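You operate a simulated robot arm through the tools that you are given. There is no shell and no other tool.

Carry out the task below with a simulated two-armed robot. There is one attempt and no reset: what you move stays moved.

Task
Clamp the steel block in the vice and scrub its top clean.
Fine: jaw up to the block and lever locked before you scrub; lay the scrubbing brush back. Set down upright: steel block. What is to be rubbed or washed off counts as gone when no trace of it is left.
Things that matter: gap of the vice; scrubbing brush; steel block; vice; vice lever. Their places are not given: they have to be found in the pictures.

The check looks at the end state, three seconds after you hand in, the way a careful person would. Anything else that was tipped, shoved, dropped, spilled or broken makes it a failure.

Robot
Two 6-joint arms with two-finger parallel grippers on one trunk that stands fixed in place. Base frame: the origin is at the foot of the trunk, x ahead of it, y to its left, z up. Units: m, degrees, N and s.
The left shoulder is at [-0.077, 0.177, 0.832], the right one opposite. With the tool pointing down near the work surface each hand reaches from about 0.1 to 0.7 m from the base axis, measured 20 degrees to its own side. Payload 1.57 kg a hand.
The TCP of each hand is the grasp point between the finger pads, 0.03 m short of the fingertips. In the tool frame z runs along the fingers and y along their closing line. The gripper opens to 0.08 m. The fingers are 0.017 m wide and 0.012 m thick; the gripper's body (0.04 by 0.082 m) begins 0.08 m behind the TCP.
Orientation is that of the tool frame in the base frame, as a unit quaternion [x, y, z, w]. With the fingers straight down and closing along the base's y, the tool's x points along the base's -x, its y along +y and its z along -z.

Tools
- The arms move only by the tool send_rows. It takes "left_motion", "right_motion" or both (then of equal length, played together; a hand with none holds still); each is text: rows parted by semicolons, each of 7 numbers parted by spaces: the shift along the base's x, y, z in units of 100 mm (1.0 is 100 mm), then the turn, a rotation vector about the base's x, y, z in units of 180 degrees (1.0 is 180 degrees), then the closure in counts, from 0 (fully open) to 255 (shut). In form: x y z ax ay az claw; .... A call has 1 to 20 rows; each row is the pose to reach, as a shift and turn from the pose commanded when the call began. A call with a number of a shift or a turn outside -1 to 1 is refused whole. Each row takes 0.2 s and may step no farther than 0.05 m and 8.6 degrees from the row before; otherwise, or with a gripper value out of range, the whole call is refused. Where a pose cannot be reached the arm comes as near as it can. A force on the tool above 90 N (or 10 N above the force at the start of the call, whichever is more), or a blocked arm, ends the call early, and 0.2 s more pass. Each finger travels about 0.072 m/s and halts on what it meets, pressing with about 41 N; the grip force reading is that of the motor and also rises with nothing between the fingers. The clock runs only during rows and for 0.2 s after the last one: add rows that repeat a pose to give the fingers time. It gives the time, the measured TCP pose, the force on the tool (base axes), the opening and the grip force at its end, in the units of the frame above (readings bear some noise), with the torque about the TCP (base axes, N m) and any sound that the robot's microphone picked up, and new pictures: "views" is both (left out), scene, wrist or none (wrist: the cameras of the hands that moved).
- Cameras (640 x 400 px; columns grow to the right, rows downward): "scene" is now at [0.0328, -0.0235, 1.5661]; the picture's right is [-0.35, -0.94, 0.00], its down [-0.56, 0.21, -0.80] and it looks along [0.75, -0.28, -0.60] (base axes); focal length 347 px, centre (320, 200). "left" rides on the left gripper at [0.072, 0.007, -0.122] in its tool frame; the picture's right is [-0.09, 1.00, 0.00], its down [-0.84, -0.08, -0.54] and it looks along [-0.54, -0.05, 0.84] (tool axes); focal length 238 px, centre (320, 200). "right" rides on the right gripper at [0.072, -0.007, -0.122] in its tool frame; the picture's right is [0.09, 1.00, 0.00], its down [-0.84, 0.08, -0.54] and it looks along [-0.54, 0.05, 0.84] (tool axes); focal length 238 px, centre (320, 200).
- slide_trunk(by): slides the trunk up (or, below 0, down) by that many m; the arms and the scene camera ride with it, the base frame stays. It gives what a move gives, with no picture.
- pan_tilt(pan, tilt): turns the head with the scene camera to pan (to the left, within 143 degrees either way) and tilt (down, from -29 to 69), counted from straight ahead of the robot. It gives what a move gives, and a new picture of the scene camera.
- measure_at(camera, pixels): for up to 12 pixels [column, row] of the newest picture of that camera ("zoom" is the newest enlarged one), the place [x, y, z] in the base frame of the surface seen there, good to about 0.003 m, but the place of the scene camera against the robot may be out by one fixed shift of up to 0.018 m in any direction. No time passes.
- enlarge(camera, box): a new picture of the part [left, top, right, bottom] of that camera's present view, enlarged. No time passes.
- job_done(): hands the job in; it is judged then, once.

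Unless the task says otherwise, let go and move clear before handing in.

The tools are called after "Emit:" as a command line: name --argument value ..., lists and objects as JSON in quotes. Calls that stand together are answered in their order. send_rows: Moves the arms, as the interface text tells. Its arguments: {"type":"object","properties":{"left_motion":{"type":"string"},"right_motion":{"type":"string"},"views":{"type":"string","enum":["both","scene","wrist","none"]}},"required":[]} The other tools are called the same way: slide_trunk (by) slides the trunk up or down; pan_tilt (pan, tilt) turns the head that bears the scene camera; measure_at (camera, pixels) gives the place of the surface under pixels of a picture; enlarge (camera, box) takes an enlarged picture of a part of a camera's view; job_done () hands the job in.

At the start:

```text
time: 0.0
left_tcp_pos: [0.4671, 0.015, 1.2351]
left_ee_rot: [0.0, 1.0, 0.0, 0.0]
left_wrist_force: [0.3, -0.3, -1.1]
left_torque: [0.01, 0.04, -0.01]
left_opening: 0.0799
left_grip_force: 0.0
right_tcp_pos: [0.3322, -0.2472, 1.2787]
right_ee_rot: [0.001, 1.0, 0.0, 0.001]
right_wrist_force: [0.5, -0.7, -0.6]
right_torque: [-0.01, 0.0, -0.02]
right_opening: 0.0799
right_grip_force: 0.0
trunk travel left (down, up): [-0.275, 0.053]
head pan, tilt: [-20.6, 37.1]
```

scene: 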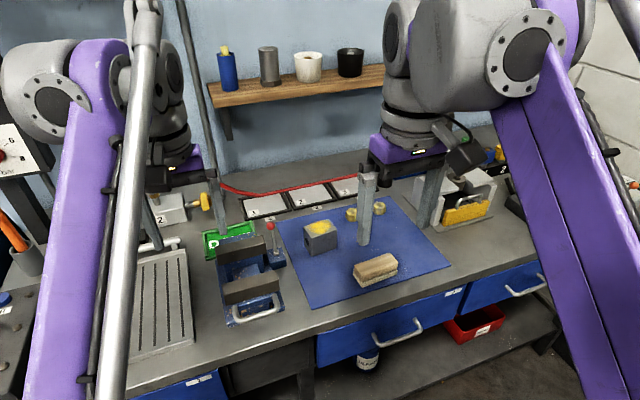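
right: 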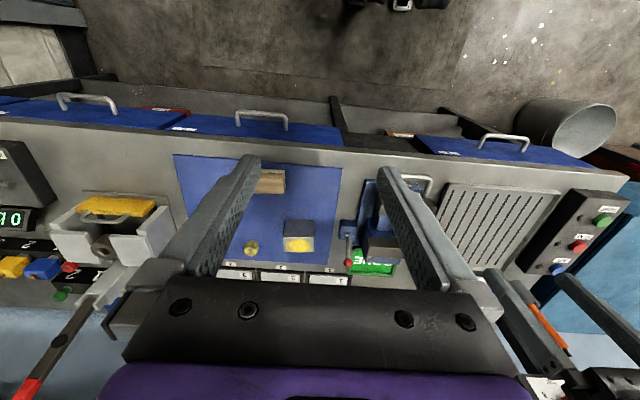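
left: 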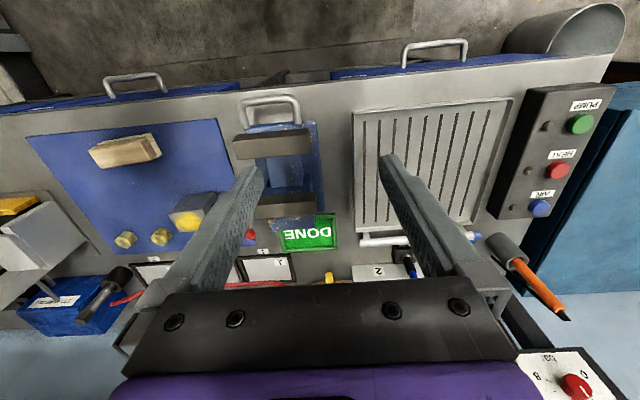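

The scene picture shows the vice around (250,280), the steel block with a yellow stain at (320,235), the brush at (375,270) and a red-knobbed lever at (272,235). I'll enlarge those areas to look closer.

Emit:
enlarge --camera "scene" --box '[190, 190, 350, 330]'

Emit:
measure_at --camera "scene" --pixels '[[320, 228], [307, 228], [333, 228], [321, 245], [375, 265], [375, 285], [272, 224], [275, 262], [245, 250], [250, 287], [250, 270], [300, 270]]'

```text
2.86 times, centred on (270, 260) of scene
```

zoom: 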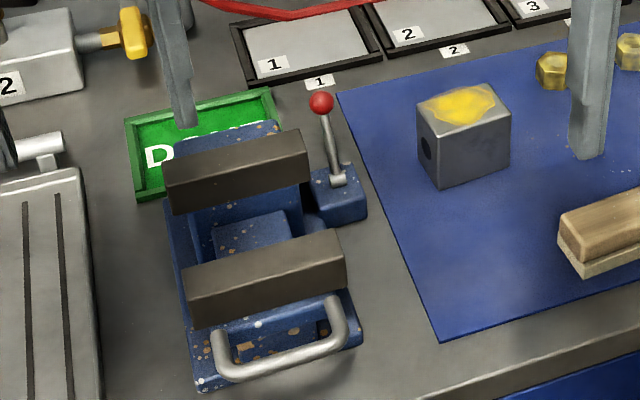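

```text
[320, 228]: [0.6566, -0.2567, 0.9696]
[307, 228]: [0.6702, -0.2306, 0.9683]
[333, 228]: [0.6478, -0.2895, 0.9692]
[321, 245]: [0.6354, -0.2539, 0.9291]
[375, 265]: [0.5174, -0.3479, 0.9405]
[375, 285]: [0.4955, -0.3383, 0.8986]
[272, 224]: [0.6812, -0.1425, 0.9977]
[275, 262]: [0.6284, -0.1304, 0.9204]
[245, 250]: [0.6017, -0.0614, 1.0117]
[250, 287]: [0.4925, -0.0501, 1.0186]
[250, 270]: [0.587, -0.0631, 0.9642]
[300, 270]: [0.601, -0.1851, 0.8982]
```

The zoomed scene shows a vice with the fixed jaw behind, the moving jaw with a U handle in front, and a red-knobbed lever on its right side. I'll look through the wrist cameras, which have no fixed shift, and measure the same things.

Emit:
enlarge --camera "left" --box '[160, 80, 360, 260]'

Emit:
enlarge --camera "right" --box '[220, 140, 460, 290]'

Emit:
measure_at --camera "left" --pixels '[[271, 144], [285, 205], [270, 105], [288, 178], [250, 235], [210, 200], [190, 222], [120, 145], [150, 150], [210, 170], [310, 240], [300, 145]]'

Emit:
measure_at --camera "right" --pixels '[[298, 245], [288, 224], [310, 224], [271, 180], [260, 187], [348, 264], [347, 230], [250, 248], [300, 200], [380, 215], [285, 252], [313, 252]]'

```text
2.22 times, centred on (260, 170) of left
```

zoom: 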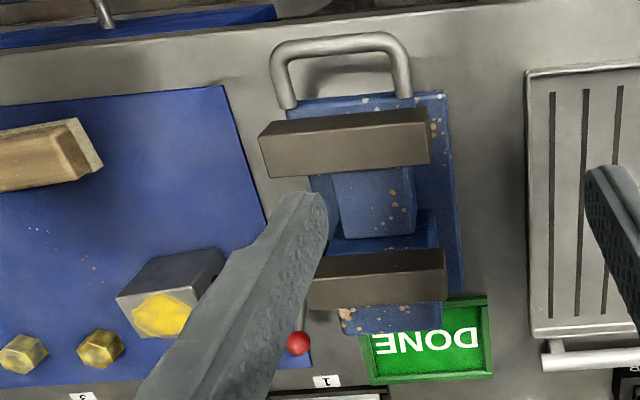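

```text
2.67 times, centred on (340, 215) of right
```

zoom: 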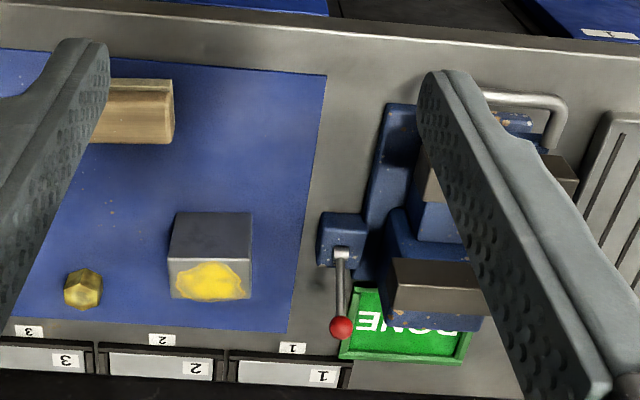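

```text
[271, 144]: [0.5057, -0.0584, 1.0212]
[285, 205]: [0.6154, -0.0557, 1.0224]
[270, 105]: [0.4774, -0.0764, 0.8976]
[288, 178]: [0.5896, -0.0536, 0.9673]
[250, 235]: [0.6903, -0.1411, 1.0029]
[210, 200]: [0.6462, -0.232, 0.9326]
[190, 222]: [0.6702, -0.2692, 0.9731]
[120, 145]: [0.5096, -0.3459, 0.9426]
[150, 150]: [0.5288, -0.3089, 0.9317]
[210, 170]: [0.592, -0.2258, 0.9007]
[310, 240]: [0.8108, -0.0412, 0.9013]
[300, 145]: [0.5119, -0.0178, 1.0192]
```

```text
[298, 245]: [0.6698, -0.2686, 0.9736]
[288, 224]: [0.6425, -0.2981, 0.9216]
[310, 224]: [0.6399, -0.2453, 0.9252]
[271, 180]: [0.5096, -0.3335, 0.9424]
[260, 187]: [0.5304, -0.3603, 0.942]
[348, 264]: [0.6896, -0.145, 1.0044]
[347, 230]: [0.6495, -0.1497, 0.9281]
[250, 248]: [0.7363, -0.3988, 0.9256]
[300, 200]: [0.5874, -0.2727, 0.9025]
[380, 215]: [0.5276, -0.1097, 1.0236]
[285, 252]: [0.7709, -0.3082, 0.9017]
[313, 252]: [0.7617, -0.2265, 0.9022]
```

Wrist measurements put the jaws' tops at z≈1.021 (near jaw x≈0.506, far jaw x≈0.615), gap floor z≈0.967, and the block top at z≈0.973. I'll shift the left hand over the vice and the right hand nearer to the block to look without finger occlusion.

Emit:
send_rows --left_motion "0 -0.3 0 0 0 0 0; 0 -0.65 0 0 0 0 0; 0 -0.65 0 0 0 0 0" --right_motion "0.3 -0.15 -0.2 0 0 0 0; 0.7 -0.25 -0.4 0 0 0 0; 0.9 -0.25 -0.6 0 0 0 0" --views "both"

```text
time: 0.8
left_tcp_pos: [0.4601, -0.0451, 1.2255]
left_ee_rot: [0.0, 1.0, 0.0, 0.0]
left_wrist_force: [1.1, 0.1, 0.7]
left_torque: [-0.02, -0.03, 0.0]
left_opening: 0.0799
left_grip_force: 0.2
left hand out of reach, approached as far as the arm can: row 2, 3
right_tcp_pos: [0.4223, -0.2707, 1.2158]
right_ee_rot: [-0.001, 1.0, 0.0, 0.0]
right_wrist_force: [1.0, 1.0, 1.0]
right_torque: [-0.02, 0.01, -0.03]
right_opening: 0.0799
right_grip_force: 0.0
trunk travel left (down, up): [-0.275, 0.053]
head pan, tilt: [-20.6, 37.1]
```

scene: 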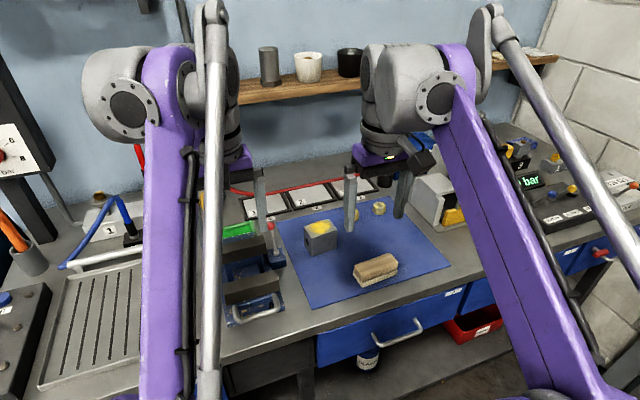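
right: 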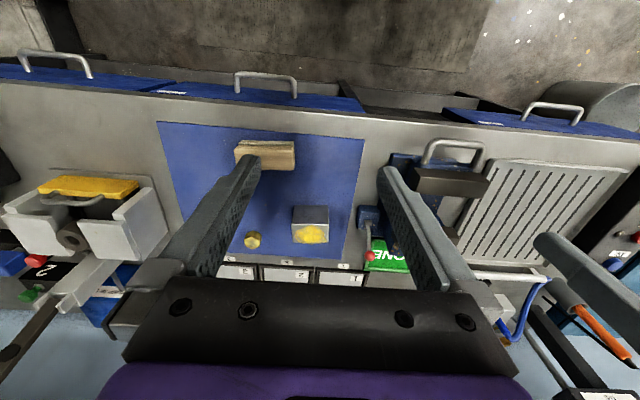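
left: 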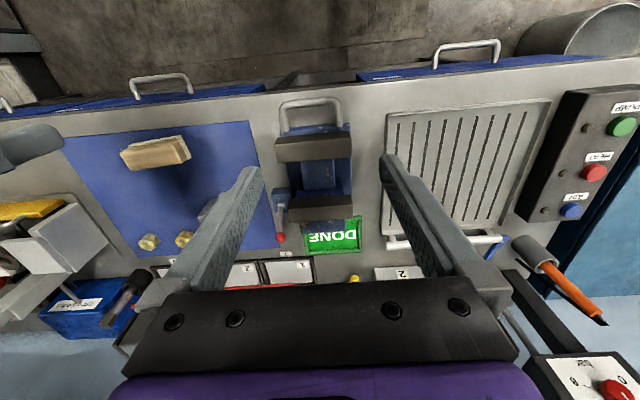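

Both hands have clear views now: vice at (315,170) in the left picture, block at (311,222) and brush at (266,152) in the right picture. I'll enlarge them for precise measuring.

Emit:
enlarge --camera "left" --box '[265, 90, 375, 260]'

Emit:
enlarge --camera "right" --box '[220, 125, 390, 275]'

```text
2.35 times, centred on (320, 175) of left
```

zoom: 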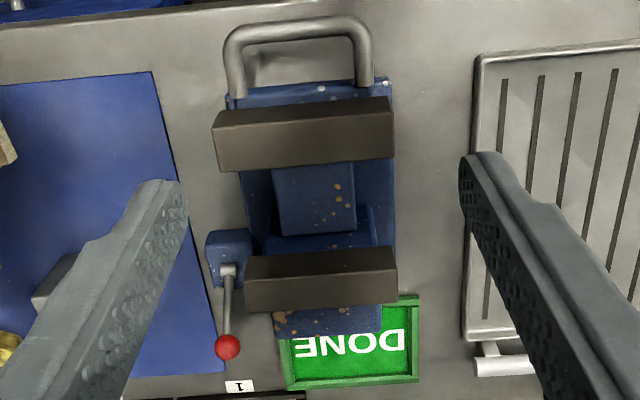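

```text
2.67 times, centred on (305, 200) of right
```

zoom: 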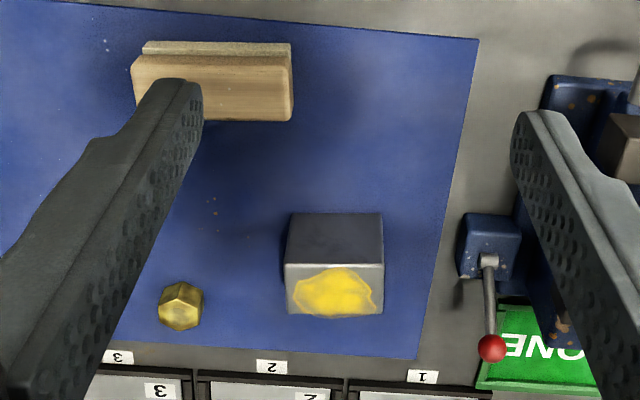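

The right zoom shows the block's near face (rows 213–265) and stained top (rows 265–315). I'll measure its corners, the brush corners and the lever in this zoom.

Emit:
measure_at --camera "zoom" --pixels '[[288, 268], [381, 268], [292, 311], [380, 312], [290, 216], [379, 216], [335, 270], [140, 60], [288, 60], [215, 118], [285, 115], [215, 47]]'

Emit:
measure_at --camera "left" --pixels '[[278, 148], [352, 140], [277, 157], [352, 153], [290, 200], [353, 198], [320, 165], [320, 185], [320, 195], [290, 120], [340, 105], [312, 105]]'

```text
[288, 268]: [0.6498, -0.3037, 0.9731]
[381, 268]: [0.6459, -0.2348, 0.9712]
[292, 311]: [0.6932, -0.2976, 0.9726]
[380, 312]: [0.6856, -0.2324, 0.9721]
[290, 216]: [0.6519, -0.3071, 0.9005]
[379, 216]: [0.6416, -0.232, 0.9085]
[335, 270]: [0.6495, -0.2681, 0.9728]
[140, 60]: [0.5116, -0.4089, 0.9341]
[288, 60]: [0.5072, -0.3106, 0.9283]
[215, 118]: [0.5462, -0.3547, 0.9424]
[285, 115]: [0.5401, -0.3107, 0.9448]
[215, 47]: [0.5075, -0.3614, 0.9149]
```

```text
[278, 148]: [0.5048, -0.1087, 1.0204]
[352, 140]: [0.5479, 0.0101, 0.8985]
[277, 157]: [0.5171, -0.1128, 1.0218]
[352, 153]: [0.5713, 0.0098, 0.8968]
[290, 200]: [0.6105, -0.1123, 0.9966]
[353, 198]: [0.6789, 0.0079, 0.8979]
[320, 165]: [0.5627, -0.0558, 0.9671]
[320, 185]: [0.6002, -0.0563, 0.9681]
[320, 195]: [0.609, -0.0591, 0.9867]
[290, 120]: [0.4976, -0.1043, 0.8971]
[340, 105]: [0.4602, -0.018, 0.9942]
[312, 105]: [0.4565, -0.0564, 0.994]
```

The block is about 0.047 (x) by 0.07 (y) by 0.07 (z), centre near (0.670,-0.268); the vice's gap runs x≈0.523 to 0.61 with a step at z≈0.967. I'll zoom the left camera on the gap to map the step in detail.

Emit:
enlarge --camera "left" --box '[268, 130, 362, 222]'

```text
4.35 times, centred on (315, 176) of left
```

zoom: 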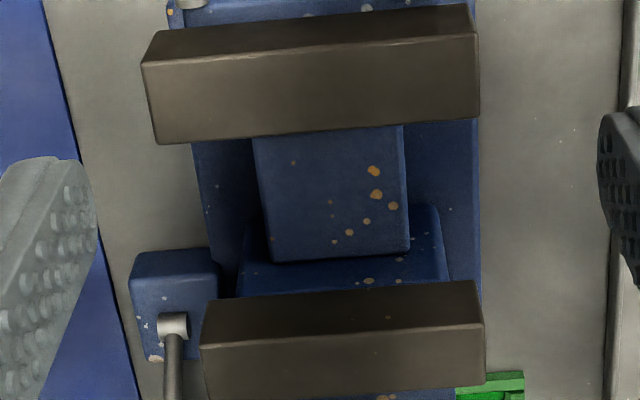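

Emit:
measure_at --camera "zoom" --pixels '[[265, 145], [395, 140], [275, 255], [403, 245], [340, 200], [340, 275], [220, 200], [440, 180], [430, 220], [260, 275], [420, 280], [340, 290]]'

Emit:
measure_at --camera "zoom" --pixels '[[165, 135], [310, 125], [472, 108], [155, 70], [310, 55], [470, 40], [215, 310], [340, 305], [475, 300], [215, 355], [340, 345], [478, 335]]'

Emit:
measure_at --camera "zoom" --pixels '[[150, 260], [205, 255], [150, 300], [210, 290], [172, 325], [172, 370], [310, 390], [470, 390], [340, 375], [187, 5], [250, 5], [320, 8]]'

```text
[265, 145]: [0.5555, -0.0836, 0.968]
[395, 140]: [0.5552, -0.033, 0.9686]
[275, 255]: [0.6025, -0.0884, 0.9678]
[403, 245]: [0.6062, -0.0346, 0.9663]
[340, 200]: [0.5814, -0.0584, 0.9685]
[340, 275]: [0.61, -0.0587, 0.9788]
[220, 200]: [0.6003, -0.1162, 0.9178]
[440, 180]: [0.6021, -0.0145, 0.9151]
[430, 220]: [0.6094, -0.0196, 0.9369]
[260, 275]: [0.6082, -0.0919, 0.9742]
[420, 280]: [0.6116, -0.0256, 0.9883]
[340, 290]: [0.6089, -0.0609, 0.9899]
```

```text
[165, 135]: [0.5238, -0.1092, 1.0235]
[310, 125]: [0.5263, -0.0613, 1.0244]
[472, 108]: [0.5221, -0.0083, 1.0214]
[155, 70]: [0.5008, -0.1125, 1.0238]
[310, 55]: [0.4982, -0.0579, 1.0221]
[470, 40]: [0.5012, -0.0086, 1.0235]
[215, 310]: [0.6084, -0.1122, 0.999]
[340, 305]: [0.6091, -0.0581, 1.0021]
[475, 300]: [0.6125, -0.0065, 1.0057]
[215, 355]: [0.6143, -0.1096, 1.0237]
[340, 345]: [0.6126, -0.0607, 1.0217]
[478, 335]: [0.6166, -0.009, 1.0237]
```

```text
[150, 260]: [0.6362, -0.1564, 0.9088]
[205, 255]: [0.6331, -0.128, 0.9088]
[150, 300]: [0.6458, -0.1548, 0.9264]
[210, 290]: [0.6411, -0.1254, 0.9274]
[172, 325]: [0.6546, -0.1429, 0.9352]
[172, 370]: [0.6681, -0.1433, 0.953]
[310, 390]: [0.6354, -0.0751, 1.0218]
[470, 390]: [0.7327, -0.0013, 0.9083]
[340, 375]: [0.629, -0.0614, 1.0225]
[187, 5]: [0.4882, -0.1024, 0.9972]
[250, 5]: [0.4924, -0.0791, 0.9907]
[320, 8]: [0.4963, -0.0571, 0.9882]
```

The gap is x 0.5255–0.610, jaws y −0.113…−0.007 with tops at 1.0235, and the rest is y −0.087…−0.033 at z 0.968. Now I'll look at the lever and the U handle for markings.

Emit:
enlarge --camera "scene" --box '[250, 205, 310, 285]'

Emit:
enlarge --camera "right" --box '[340, 190, 400, 280]'

Emit:
enlarge --camera "left" --box '[260, 185, 310, 255]'

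```text
5.00 times, centred on (280, 245) of scene
```

zoom: 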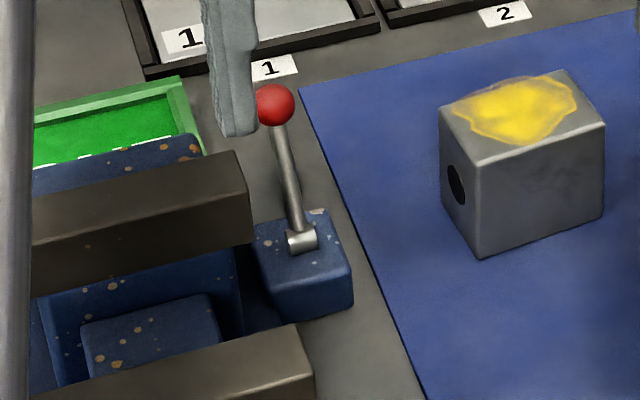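

```text
4.44 times, centred on (370, 235) of right
```

zoom: 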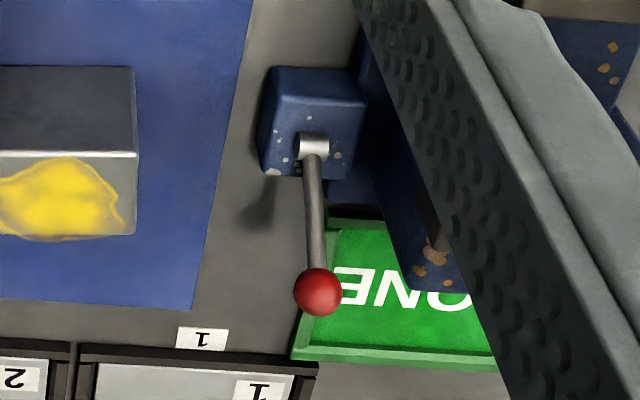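

```text
5.71 times, centred on (285, 220) of left
```

zoom: 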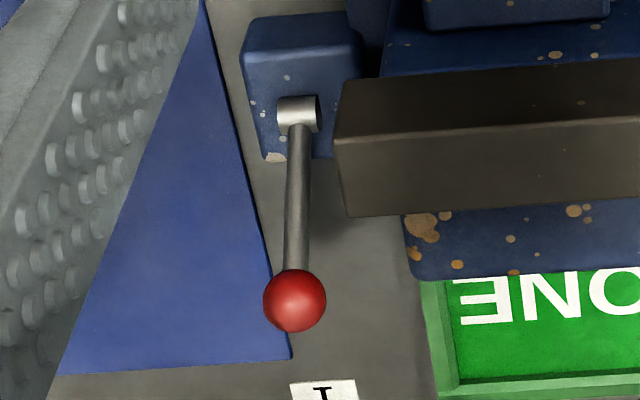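

The lever has no marks: it leans about 31° away from the robot, pivoting about y at (0.648,−0.143,0.935). Next I bring the right hand over the block and move the left hand aside.

Emit:
send_rows --left_motion "0 0.4 0 0 0 0 0; -0.1 0.8 0 0 0 0 0; -0.3 1 0 0 0 0 0; -0.6 1 0 0 0 0 0; -0.6 1 0 0 0 0 0; -0.6 1 0 0 0 0 0; -0.6 1 0 0 0 0 0" --right_motion "0.4 0 -0.2 0 0 0 0; 0.8 0 -0.45 0 0 0 0; 0.98 0 -0.7 0 0 0 0; 1 0 -0.9 0 0 0 0; 1 0.0 -0.9 0 0 0 0; 1 0.0 -0.9 0 0 0 0; 1 0.0 -0.9 0 0 0 0" --views "both"

```text
time: 2.4
left_tcp_pos: [0.3989, 0.0544, 1.2254]
left_ee_rot: [0.001, 1.0, 0.0, 0.001]
left_wrist_force: [-0.9, -0.3, -0.4]
left_torque: [-0.02, -0.05, 0.04]
left_opening: 0.0798
left_grip_force: 0.0
left hand out of reach, approached as far as the arm can: row 1, 2, 3
right_tcp_pos: [0.5193, -0.2711, 1.1292]
right_ee_rot: [0.0, 1.0, -0.001, 0.001]
right_wrist_force: [0.0, 0.1, -0.3]
right_torque: [-0.03, -0.02, 0.02]
right_opening: 0.0799
right_grip_force: 0.0
trunk travel left (down, up): [-0.275, 0.053]
head pan, tilt: [-20.6, 37.1]
```

scene: 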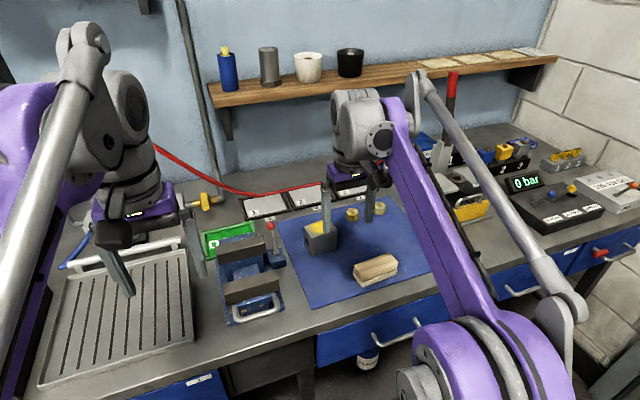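
right: 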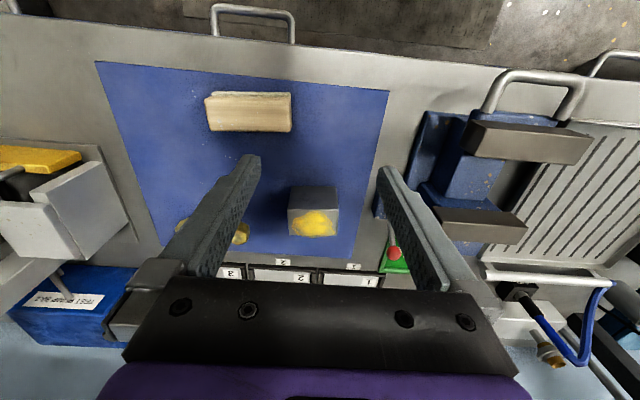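
left: 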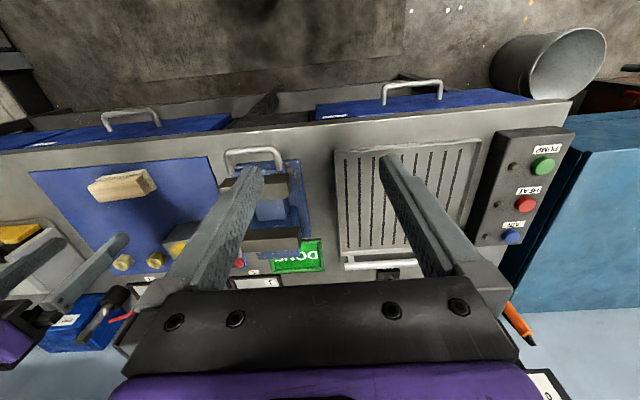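

The right hand moved to (0.519,−0.271,1.129) and the block sits at (313,211) in its picture between the fingers. I'll zoom on the block for its corners and yaw.

Emit:
enlarge --camera "right" --box '[270, 170, 360, 250]'

```text
5.00 times, centred on (315, 210) of right
```

zoom: 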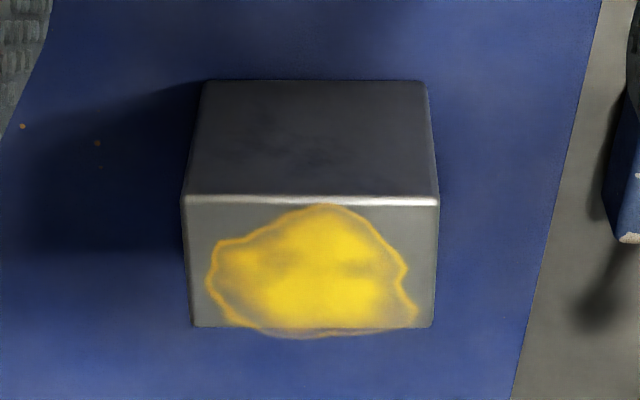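

Emit:
measure_at --camera "zoom" --pixels '[[188, 210], [434, 211], [197, 320], [430, 322], [310, 212], [312, 322], [192, 265], [433, 265], [206, 84], [428, 84], [310, 330], [310, 86]]'

```text
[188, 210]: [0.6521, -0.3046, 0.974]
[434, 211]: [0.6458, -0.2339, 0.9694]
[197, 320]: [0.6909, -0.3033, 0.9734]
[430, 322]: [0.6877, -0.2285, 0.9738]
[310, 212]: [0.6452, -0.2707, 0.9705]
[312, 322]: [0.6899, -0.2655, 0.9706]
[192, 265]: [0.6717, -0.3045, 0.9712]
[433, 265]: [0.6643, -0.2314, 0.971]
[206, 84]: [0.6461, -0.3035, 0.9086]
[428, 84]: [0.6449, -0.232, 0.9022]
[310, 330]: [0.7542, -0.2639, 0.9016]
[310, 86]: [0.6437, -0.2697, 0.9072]
```

From the corner pixels, the block centre is (0.669,−0.267), yaw about +4.5°, size about 0.047×0.072×0.071. I'll move the right hand over it with the 4.5° turn and the left hand farther left.

Emit:
send_rows --left_motion "-0.1 0.4 0 0 0 0 0; -0.3 0.8 0 0 0 0 0; -0.5 1 0 0 0 0 0; -0.6 1 0 0 0 0 0; -0.6 1 0 0 0 0 0" --right_motion "0.45 0 -0.1 0 0 0.012 0; 0.85 0.05 -0.3 0 0 0.025 0; 1 0.05 -0.45 0 0 0.025 0; 1 0.05 -0.7 0 0 0.025 0; 1 0.05 -0.7 0 0 0.025 0" --views "none"

Emit:
send_rows --right_motion "0.24 0 -0.15 0 0 0 0; 0.47 0 -0.25 0 0 0 0; 0.47 0 -0.25 0 0 0 0; 0.47 0 -0.25 0 0 0 0" --views "both"

```text
time: 3.6
left_tcp_pos: [0.34, 0.1548, 1.2276]
left_ee_rot: [-0.001, 1.0, 0.0, 0.0]
left_wrist_force: [0.2, 0.1, 0.0]
left_torque: [0.01, -0.01, 0.02]
left_opening: 0.0801
left_grip_force: 0.0
right_tcp_pos: [0.6214, -0.2675, 1.0566]
right_ee_rot: [-0.039, 0.999, 0.001, 0.001]
right_wrist_force: [0.1, -0.2, -0.2]
right_torque: [0.0, -0.03, 0.0]
right_opening: 0.08
right_grip_force: 0.0
right hand out of reach, approached as far as the arm can: row 3
trunk travel left (down, up): [-0.275, 0.053]
head pan, tilt: [-20.6, 37.1]
```

```text
time: 4.6
left_tcp_pos: [0.3394, 0.1532, 1.2269]
left_ee_rot: [0.0, 1.0, 0.001, 0.0]
left_wrist_force: [0.0, 1.0, 0.2]
left_torque: [-0.01, 0.0, 0.01]
left_opening: 0.08
left_grip_force: 0.0
right_tcp_pos: [0.6425, -0.2657, 1.0268]
right_ee_rot: [-0.038, 0.999, 0.0, 0.0]
right_wrist_force: [0.0, 0.5, 0.8]
right_torque: [0.01, -0.03, -0.01]
right_opening: 0.0802
right_grip_force: 0.0
right hand out of reach, approached as far as the arm can: row 1, 2, 3, 4
trunk travel left (down, up): [-0.275, 0.053]
head pan, tilt: [-20.6, 37.1]
```

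scene: 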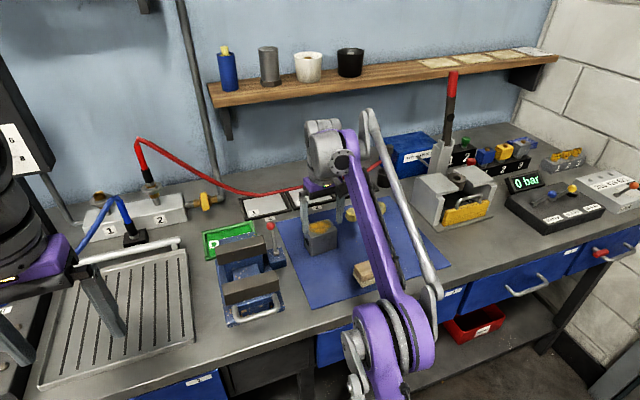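
right: 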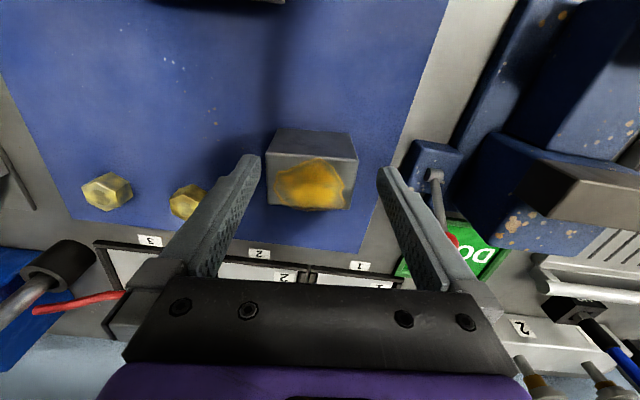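

The hand stopped at (0.6425,−0.266,1.027), short of the block in reach. Raising the trunk should extend reach at low heights, so I'll slide it up.

Emit:
slide_trunk --by 0.052

```text
time: 5.5
left_tcp_pos: [0.3403, 0.1532, 1.28]
left_ee_rot: [0.0, 1.0, 0.001, 0.0]
left_wrist_force: [0.1, -0.6, -0.7]
left_torque: [-0.01, 0.0, 0.0]
left_opening: 0.0797
left_grip_force: 0.0
right_tcp_pos: [0.6417, -0.2661, 1.0803]
right_ee_rot: [-0.039, 0.999, 0.0, 0.001]
right_wrist_force: [0.1, 0.4, 0.0]
right_torque: [-0.03, -0.01, 0.04]
right_opening: 0.08
right_grip_force: 0.1
trunk travel left (down, up): [-0.327, 0.001]
head pan, tilt: [-20.6, 37.1]
```

Emit:
send_rows --right_motion "0.1 0 -0.3 0 0 0 0; 0.27 -0.01 -0.6 0 0 0 0; 0.27 -0.01 -0.6 0 0 0 0; 0.27 -0.01 -0.6 0 0 0 0" --views "wrist"

```text
time: 6.5
left_tcp_pos: [0.3422, 0.1534, 1.2789]
left_ee_rot: [-0.001, 1.0, 0.0, 0.001]
left_wrist_force: [0.3, 0.2, 0.1]
left_torque: [0.03, 0.02, 0.02]
left_opening: 0.0801
left_grip_force: 0.1
right_tcp_pos: [0.6701, -0.2661, 1.0194]
right_ee_rot: [-0.039, 0.999, 0.0, 0.002]
right_wrist_force: [0.0, -0.3, 0.8]
right_torque: [0.03, 0.01, 0.0]
right_opening: 0.08
right_grip_force: 0.0
trunk travel left (down, up): [-0.327, 0.001]
head pan, tilt: [-20.6, 37.1]
```

right: 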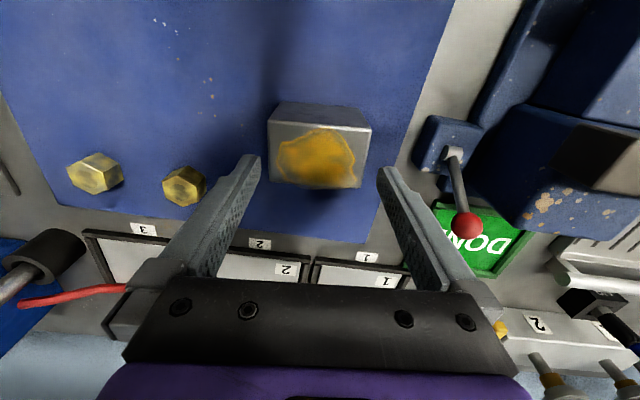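

Now the hand is at (0.670,−0.266,1.019) directly over the block. I'll check the block corners and the nut's distance from the finger before going down.

Emit:
enlarge --camera "right" --box '[150, 80, 400, 230]'

Emit:
measure_at --camera "right" --pixels '[[272, 127], [369, 129], [270, 178], [361, 184], [320, 128], [315, 182], [185, 182], [200, 185], [182, 200], [370, 150], [270, 150], [275, 105]]'

```text
2.56 times, centred on (275, 155) of right
```

zoom: 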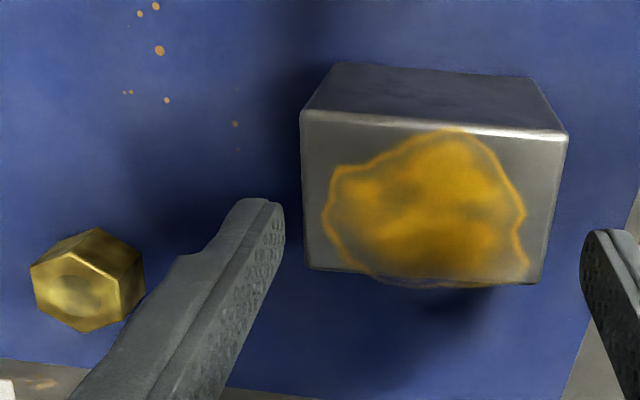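

```text
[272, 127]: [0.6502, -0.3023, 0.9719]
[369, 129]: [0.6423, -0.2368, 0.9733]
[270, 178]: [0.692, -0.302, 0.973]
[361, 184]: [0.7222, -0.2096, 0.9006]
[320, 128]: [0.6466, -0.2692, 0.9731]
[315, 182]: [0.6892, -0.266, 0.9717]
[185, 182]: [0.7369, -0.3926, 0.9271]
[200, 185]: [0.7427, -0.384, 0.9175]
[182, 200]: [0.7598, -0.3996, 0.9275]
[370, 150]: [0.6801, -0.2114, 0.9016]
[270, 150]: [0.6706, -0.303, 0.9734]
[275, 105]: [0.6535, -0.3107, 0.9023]
```

The corners give a block centre 2 mm more to −y than the hand and yaw ≈5°. I'll correct by −2 mm and 0.5°, then go down with the fingers straddling the block in y.

Emit:
send_rows --right_motion "-0.01 -0.02 0 0 0 0.003 0; -0.01 -0.02 -0.15 0 0 0.003 0; -0.01 -0.02 -0.3 0 0 0.003 0; -0.01 -0.02 -0.4 0 0 0.003 0; -0.01 -0.02 -0.4 0 0 0.003 0" --views "both"

```text
time: 7.7
left_tcp_pos: [0.3412, 0.1534, 1.2796]
left_ee_rot: [-0.001, 1.0, 0.0, 0.0]
left_wrist_force: [0.7, 0.5, 0.7]
left_torque: [0.0, -0.03, -0.01]
left_opening: 0.08
left_grip_force: 0.0
right_tcp_pos: [0.6678, -0.2676, 0.9786]
right_ee_rot: [-0.044, 0.999, 0.0, 0.001]
right_wrist_force: [-0.2, 0.7, -0.3]
right_torque: [0.0, -0.02, 0.01]
right_opening: 0.08
right_grip_force: 0.0
trunk travel left (down, up): [-0.327, 0.001]
head pan, tilt: [-20.6, 37.1]
```

scene: 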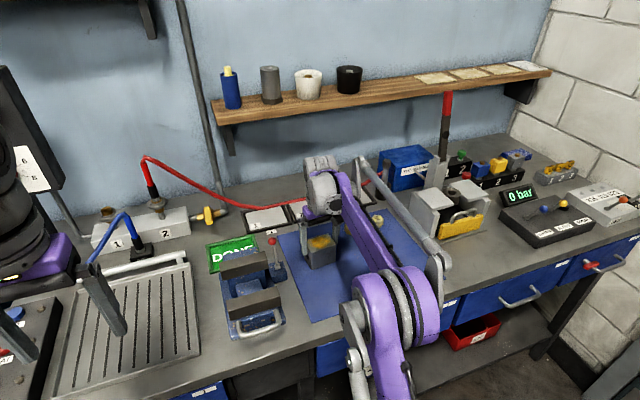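
right: 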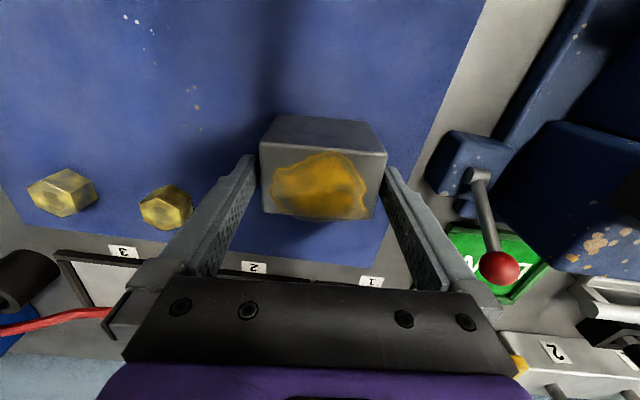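

The fingers are straddling the block with no contact force. Go down another 36 mm and close.

Emit:
send_rows --right_motion "0 0 -0.2 0 0 0 0; 0 0 -0.36 0 0 0 0; 0 0 -0.36 0 0 0 0; 0 0 -0.36 0 0 0 100; 0 0 -0.36 0 0 0 200; 0 0 -0.36 0 0 0 255; 0 0 -0.36 0 0 0 255; 0 0 -0.36 0 0 0 255" --views "both"

```text
time: 9.5
left_tcp_pos: [0.3419, 0.1539, 1.2799]
left_ee_rot: [0.0, 1.0, 0.001, 0.0]
left_wrist_force: [0.2, 0.1, -0.4]
left_torque: [0.02, 0.0, -0.02]
left_opening: 0.0799
left_grip_force: 0.0
right_tcp_pos: [0.6665, -0.2673, 0.944]
right_ee_rot: [-0.044, 0.999, 0.0, 0.001]
right_wrist_force: [-0.5, -0.5, -0.1]
right_torque: [-0.14, 0.0, -0.04]
right_opening: 0.075
right_grip_force: 40.8
trunk travel left (down, up): [-0.327, 0.001]
head pan, tilt: [-20.6, 37.1]
```

scene: 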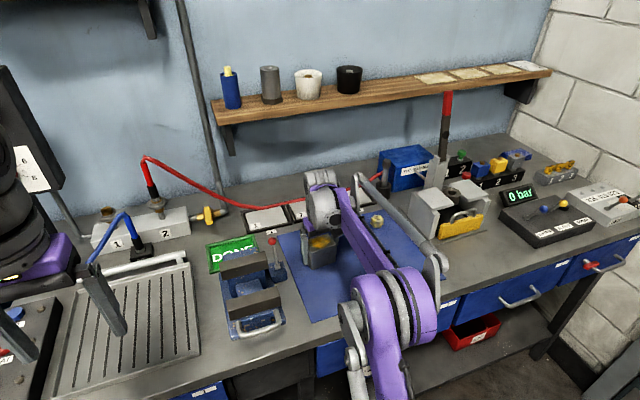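
right: 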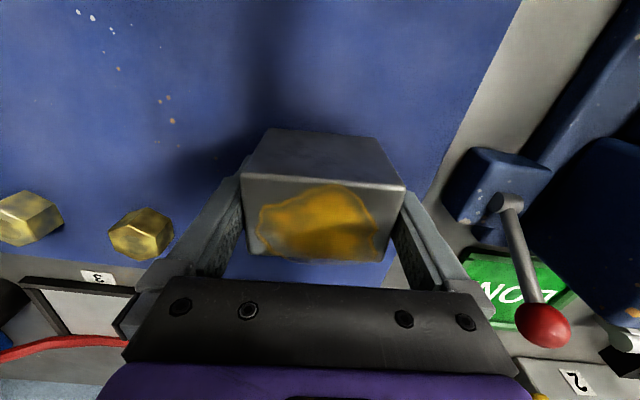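

The grip holds at opening 0.075 with 40.8 N. I'll lift a little first and check for slip.

Emit:
send_rows --right_motion "0 0 0.1 0 0 0 255; 0 0 0.3 0 0 0 255; 0 0 0.6 0 0 0 255; 0 0 0.6 0 0 0 255" --views "both"

```text
time: 10.5
left_tcp_pos: [0.3428, 0.1529, 1.2788]
left_ee_rot: [-0.001, 1.0, 0.0, 0.0]
left_wrist_force: [-0.2, 0.4, 0.3]
left_torque: [0.02, 0.0, 0.0]
left_opening: 0.0802
left_grip_force: 0.0
right_tcp_pos: [0.6677, -0.2688, 1.0035]
right_ee_rot: [-0.044, 0.999, 0.0, 0.001]
right_wrist_force: [-0.1, -0.1, -5.5]
right_torque: [-0.01, -0.01, 0.0]
right_opening: 0.0746
right_grip_force: 40.9
trunk travel left (down, up): [-0.327, 0.001]
head pan, tilt: [-20.6, 37.1]
```

scene: 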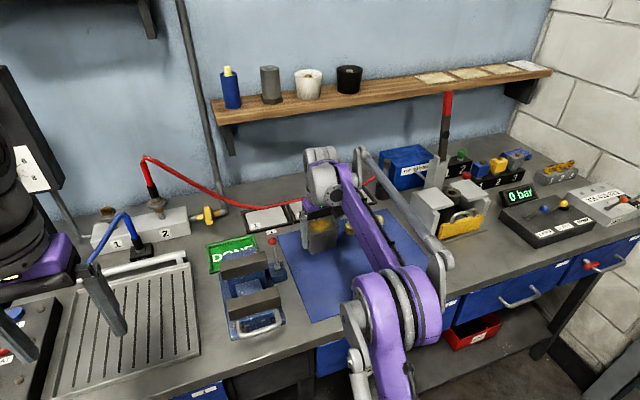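
right: 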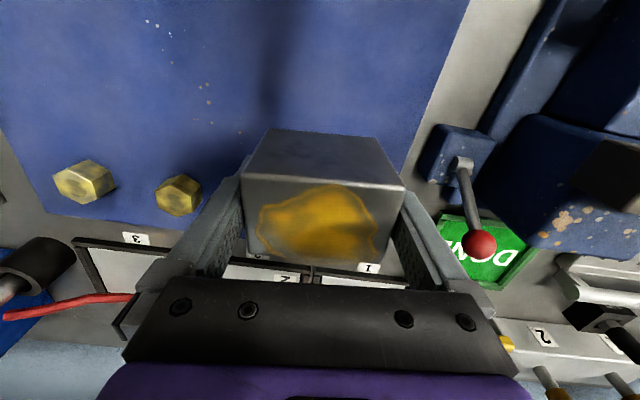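

The block lifted cleanly (5.5 N, no slip). I'll zoom to get the block's pose in the hand.

Emit:
enlarge --camera "right" --box '[220, 110, 430, 290]'

```text
2.22 times, centred on (325, 200) of right
```

zoom: 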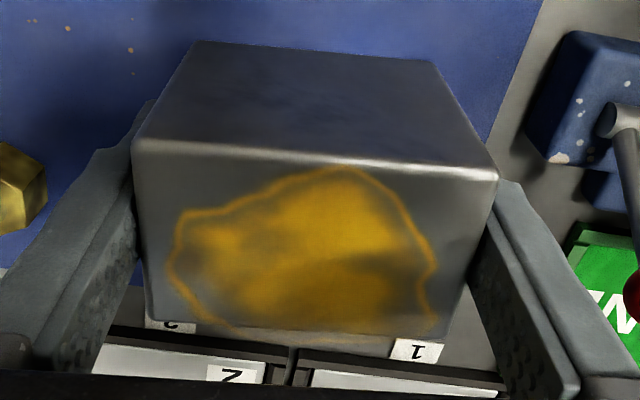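

The block sits square in the hand: 21.5 mm before and 26.5 mm behind the grasp point, 75 mm wide. Next I retract and raise it, clear of jaws (top 1.0235), squaring the yaw to zero, then move over the gap.

Emit:
send_rows --right_motion "-0.3 0 0.2 0 0 -0.01 255; -0.6 0 0.5 0 0 -0.02 255; -0.9 0.1 0.8 0 0 -0.028 255; -0.9 0.5 1 0 0 -0.028 255; -0.9 0.9 1 0 0 -0.028 255; -0.9 1 1 0 0 -0.028 255; -0.9 1 1 0 0 -0.028 255" --views "none"

Emit:
send_rows --right_motion "0 0.4 0 0 0 0 255; 0 0.75 0 0 0 0 255; 0 1 0 0 0 0 255; 0 1 0 0 0 0 255; 0 1 0 0 0 0 255" --views "both"

```text
time: 12.1
left_tcp_pos: [0.343, 0.1535, 1.2787]
left_ee_rot: [0.0, 1.0, 0.0, 0.0]
left_wrist_force: [-0.2, 0.7, 0.4]
left_torque: [-0.01, -0.01, -0.04]
left_opening: 0.08
left_grip_force: 0.0
right_tcp_pos: [0.5782, -0.1678, 1.1034]
right_ee_rot: [-0.001, 1.0, 0.0, 0.001]
right_wrist_force: [-1.2, 0.4, -6.0]
right_torque: [-0.02, 0.02, 0.02]
right_opening: 0.0749
right_grip_force: 40.7
trunk travel left (down, up): [-0.327, 0.001]
head pan, tilt: [-20.6, 37.1]
```

```text
time: 13.3
left_tcp_pos: [0.3427, 0.1535, 1.2784]
left_ee_rot: [0.0, 1.0, 0.0, 0.0]
left_wrist_force: [-0.2, 0.1, 0.5]
left_torque: [0.03, 0.03, -0.01]
left_opening: 0.0801
left_grip_force: 0.0
right_tcp_pos: [0.5779, -0.069, 1.1034]
right_ee_rot: [-0.001, 1.0, 0.001, 0.001]
right_wrist_force: [0.6, 0.3, -6.1]
right_torque: [-0.01, 0.02, 0.01]
right_opening: 0.0746
right_grip_force: 40.5
trunk travel left (down, up): [-0.327, 0.001]
head pan, tilt: [-20.6, 37.1]
```

scene: 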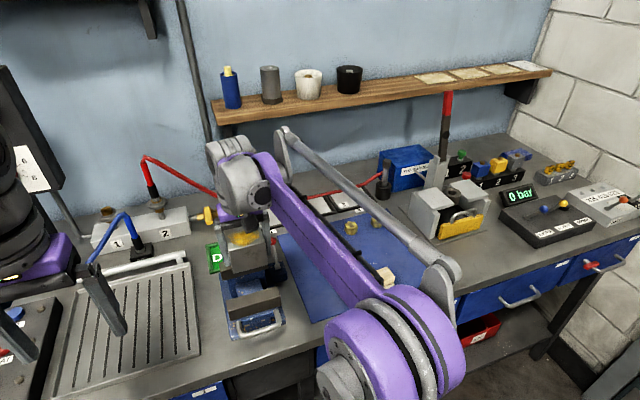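
right: 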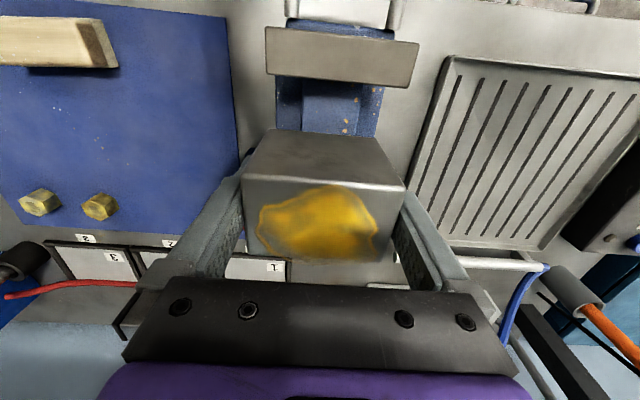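

The block is held over the vice at (0.578,−0.069,1.103). I'll cross-check the near jaw and lever measurements with the right camera before lowering.

Emit:
enlarge --camera "right" --box '[240, 0, 440, 150]'

Emit:
measure_at --camera "right" --pixels '[[270, 72], [340, 78], [408, 84], [272, 35], [340, 36], [412, 45], [340, 100], [340, 120], [305, 115], [362, 120], [290, 100], [375, 100]]'

```text
2.67 times, centred on (340, 75) of right
```

zoom: 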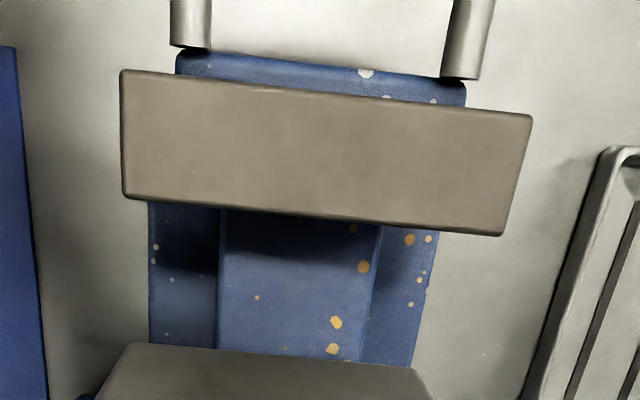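

```text
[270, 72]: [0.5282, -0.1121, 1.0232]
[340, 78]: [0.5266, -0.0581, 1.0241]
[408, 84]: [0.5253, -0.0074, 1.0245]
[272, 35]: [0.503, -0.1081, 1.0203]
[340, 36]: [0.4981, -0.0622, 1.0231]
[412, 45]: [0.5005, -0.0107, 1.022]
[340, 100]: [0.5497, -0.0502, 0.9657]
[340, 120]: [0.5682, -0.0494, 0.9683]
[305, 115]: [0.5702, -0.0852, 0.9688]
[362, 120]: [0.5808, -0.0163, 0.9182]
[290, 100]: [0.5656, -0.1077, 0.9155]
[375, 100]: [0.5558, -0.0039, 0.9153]
```

Both cameras agree (near jaw inner face x≈0.527, rest z≈0.968, centre y≈−0.060). Now centring in y and lowering to just above the rest.

Emit:
send_rows --right_motion "0 0.085 0 0 0 0 255; 0 0.085 0 0 0 0 255; 0 0.085 -0.3 0 0 0 255; 0 0.085 -0.55 0 0 0 255; 0 0.085 -0.75 0 0 0 255; 0 0.085 -0.87 0 0 0 255; 0 0.085 -0.87 0 0 0 255" --views "both"

```text
time: 14.9
left_tcp_pos: [0.3418, 0.1532, 1.2799]
left_ee_rot: [0.0, 1.0, 0.0, 0.0]
left_wrist_force: [-1.2, 0.3, -0.9]
left_torque: [0.02, 0.0, 0.01]
left_opening: 0.0803
left_grip_force: 0.0
right_tcp_pos: [0.5792, -0.062, 1.0156]
right_ee_rot: [0.0, 1.0, 0.0, 0.001]
right_wrist_force: [0.2, -0.8, -6.0]
right_torque: [-0.02, 0.03, 0.02]
right_opening: 0.0747
right_grip_force: 41.1
trunk travel left (down, up): [-0.327, 0.001]
head pan, tilt: [-20.6, 37.1]
```

scene: 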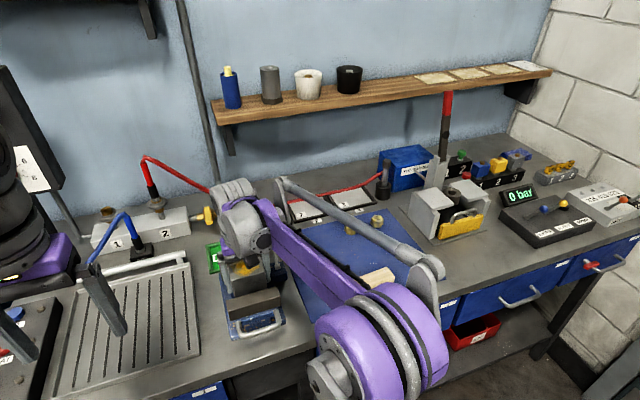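
right: 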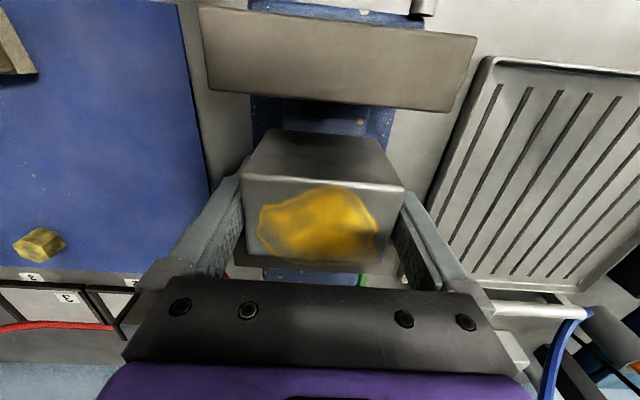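

No contact yet (weight −6 N). I'll go down 5 mm slowly and watch the vertical force.

Emit:
send_rows --right_motion "0 0 -0.015 0 0 0 255; 0 0 -0.03 0 0 0 255; 0 0 -0.045 0 0 0 255; 0 0 -0.055 0 0 0 255; 0 0 -0.055 0 0 0 255" --views "none"

```text
time: 16.1
left_tcp_pos: [0.3419, 0.1536, 1.2796]
left_ee_rot: [0.0, 1.0, 0.0, 0.0]
left_wrist_force: [-0.8, 0.9, -0.4]
left_torque: [0.0, -0.03, 0.02]
left_opening: 0.0798
left_grip_force: 0.0
right_tcp_pos: [0.5791, -0.0606, 1.0104]
right_ee_rot: [0.0, 1.0, 0.0, -0.001]
right_wrist_force: [-0.4, -0.5, -6.5]
right_torque: [0.0, 0.01, -0.01]
right_opening: 0.0748
right_grip_force: 40.8
trunk travel left (down, up): [-0.327, 0.001]
head pan, tilt: [-20.6, 37.1]
```

Emit:
send_rows --right_motion "0 0 -0.01 0 0 0 255; 0 0 -0.02 0 0 0 255; 0 0 -0.02 0 0 0 255" --views "none"

```text
time: 16.9
left_tcp_pos: [0.3423, 0.1533, 1.2799]
left_ee_rot: [0.0, 1.0, 0.0, 0.0]
left_wrist_force: [0.2, 0.7, 0.1]
left_torque: [-0.01, -0.05, 0.01]
left_opening: 0.08
left_grip_force: 0.1
right_tcp_pos: [0.5773, -0.0599, 1.0095]
right_ee_rot: [0.001, 1.0, 0.0, 0.001]
right_wrist_force: [1.4, 0.7, -1.6]
right_torque: [-0.07, -0.11, 0.06]
right_opening: 0.0746
right_grip_force: 40.8
trunk travel left (down, up): [-0.327, 0.001]
head pan, tilt: [-20.6, 37.1]
```

The vertical load dropped to −1.6 N, so the block is touching the rest. I'll press another 0.5 mm and nudge it toward the far jaw to feel contact.

Emit:
send_rows --right_motion "0 0 -0.005 0 0 0 255; 0.01 0 -0.005 0 0 0 255; 0.02 0 -0.005 0 0 0 255; 0.03 0 -0.005 0 0 0 255; 0.03 0 -0.005 0 0 0 255" --views "wrist"

```text
time: 18.1
left_tcp_pos: [0.3403, 0.1534, 1.2808]
left_ee_rot: [0.0, 1.0, 0.0, 0.001]
left_wrist_force: [0.6, -0.2, 0.1]
left_torque: [0.03, 0.04, -0.05]
left_opening: 0.0797
left_grip_force: 0.1
right_tcp_pos: [0.5806, -0.0596, 1.0072]
right_ee_rot: [0.0, 1.0, 0.0, 0.001]
right_wrist_force: [-3.5, -1.1, 4.5]
right_torque: [-0.19, 0.17, -0.06]
right_opening: 0.0745
right_grip_force: 40.6
trunk travel left (down, up): [-0.327, 0.001]
head pan, tilt: [-20.6, 37.1]
```

right: 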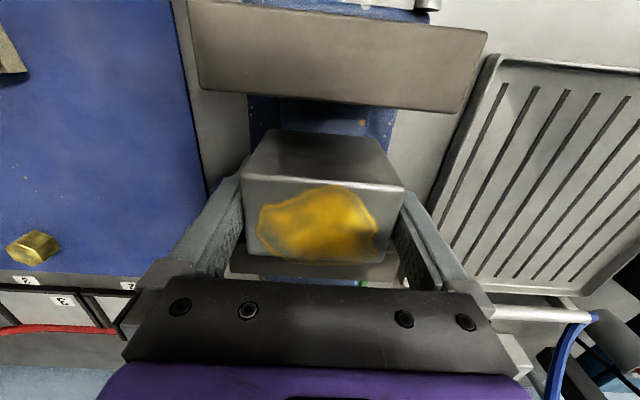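

Fz is now +4.5 N, so the block is seated and slid 3 mm with only friction. I'll open the fingers and rise straight up.

Emit:
send_rows --right_motion "0 0 0 0 0 0 150; 0 0 0 0 0 0 50; 0 0 0 0 0 0 0; 0 0 0 0 0 0 0; 0 0 0 0 0 0 0; 0 0 0.1 0 0 0 0; 0 0 0.2 0 0 0 0" --views "both"

```text
time: 19.7
left_tcp_pos: [0.3416, 0.1519, 1.2791]
left_ee_rot: [-0.001, 1.0, 0.0, 0.0]
left_wrist_force: [0.2, 0.1, 0.4]
left_torque: [-0.02, 0.0, 0.02]
left_opening: 0.0802
left_grip_force: 0.1
right_tcp_pos: [0.5802, -0.0589, 1.0283]
right_ee_rot: [0.001, 1.0, 0.0, 0.001]
right_wrist_force: [-0.1, -1.2, 0.3]
right_torque: [-0.02, -0.03, -0.01]
right_opening: 0.0802
right_grip_force: 0.0
trunk travel left (down, up): [-0.327, 0.001]
head pan, tilt: [-20.6, 37.1]
```

scene: 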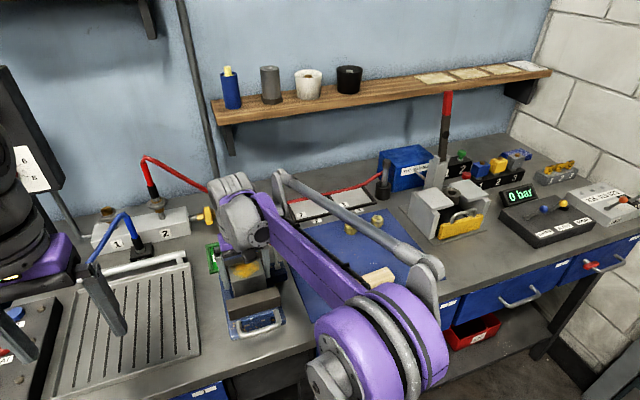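
right: 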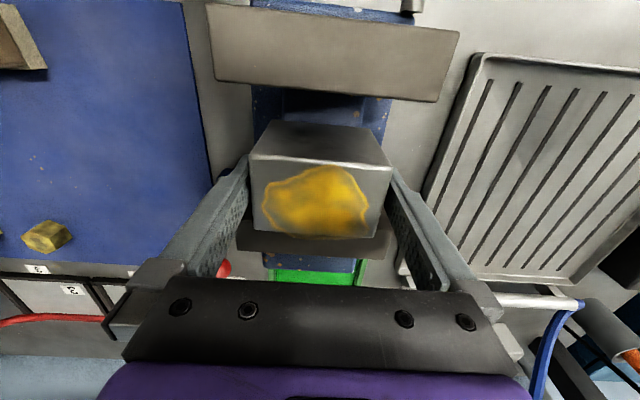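

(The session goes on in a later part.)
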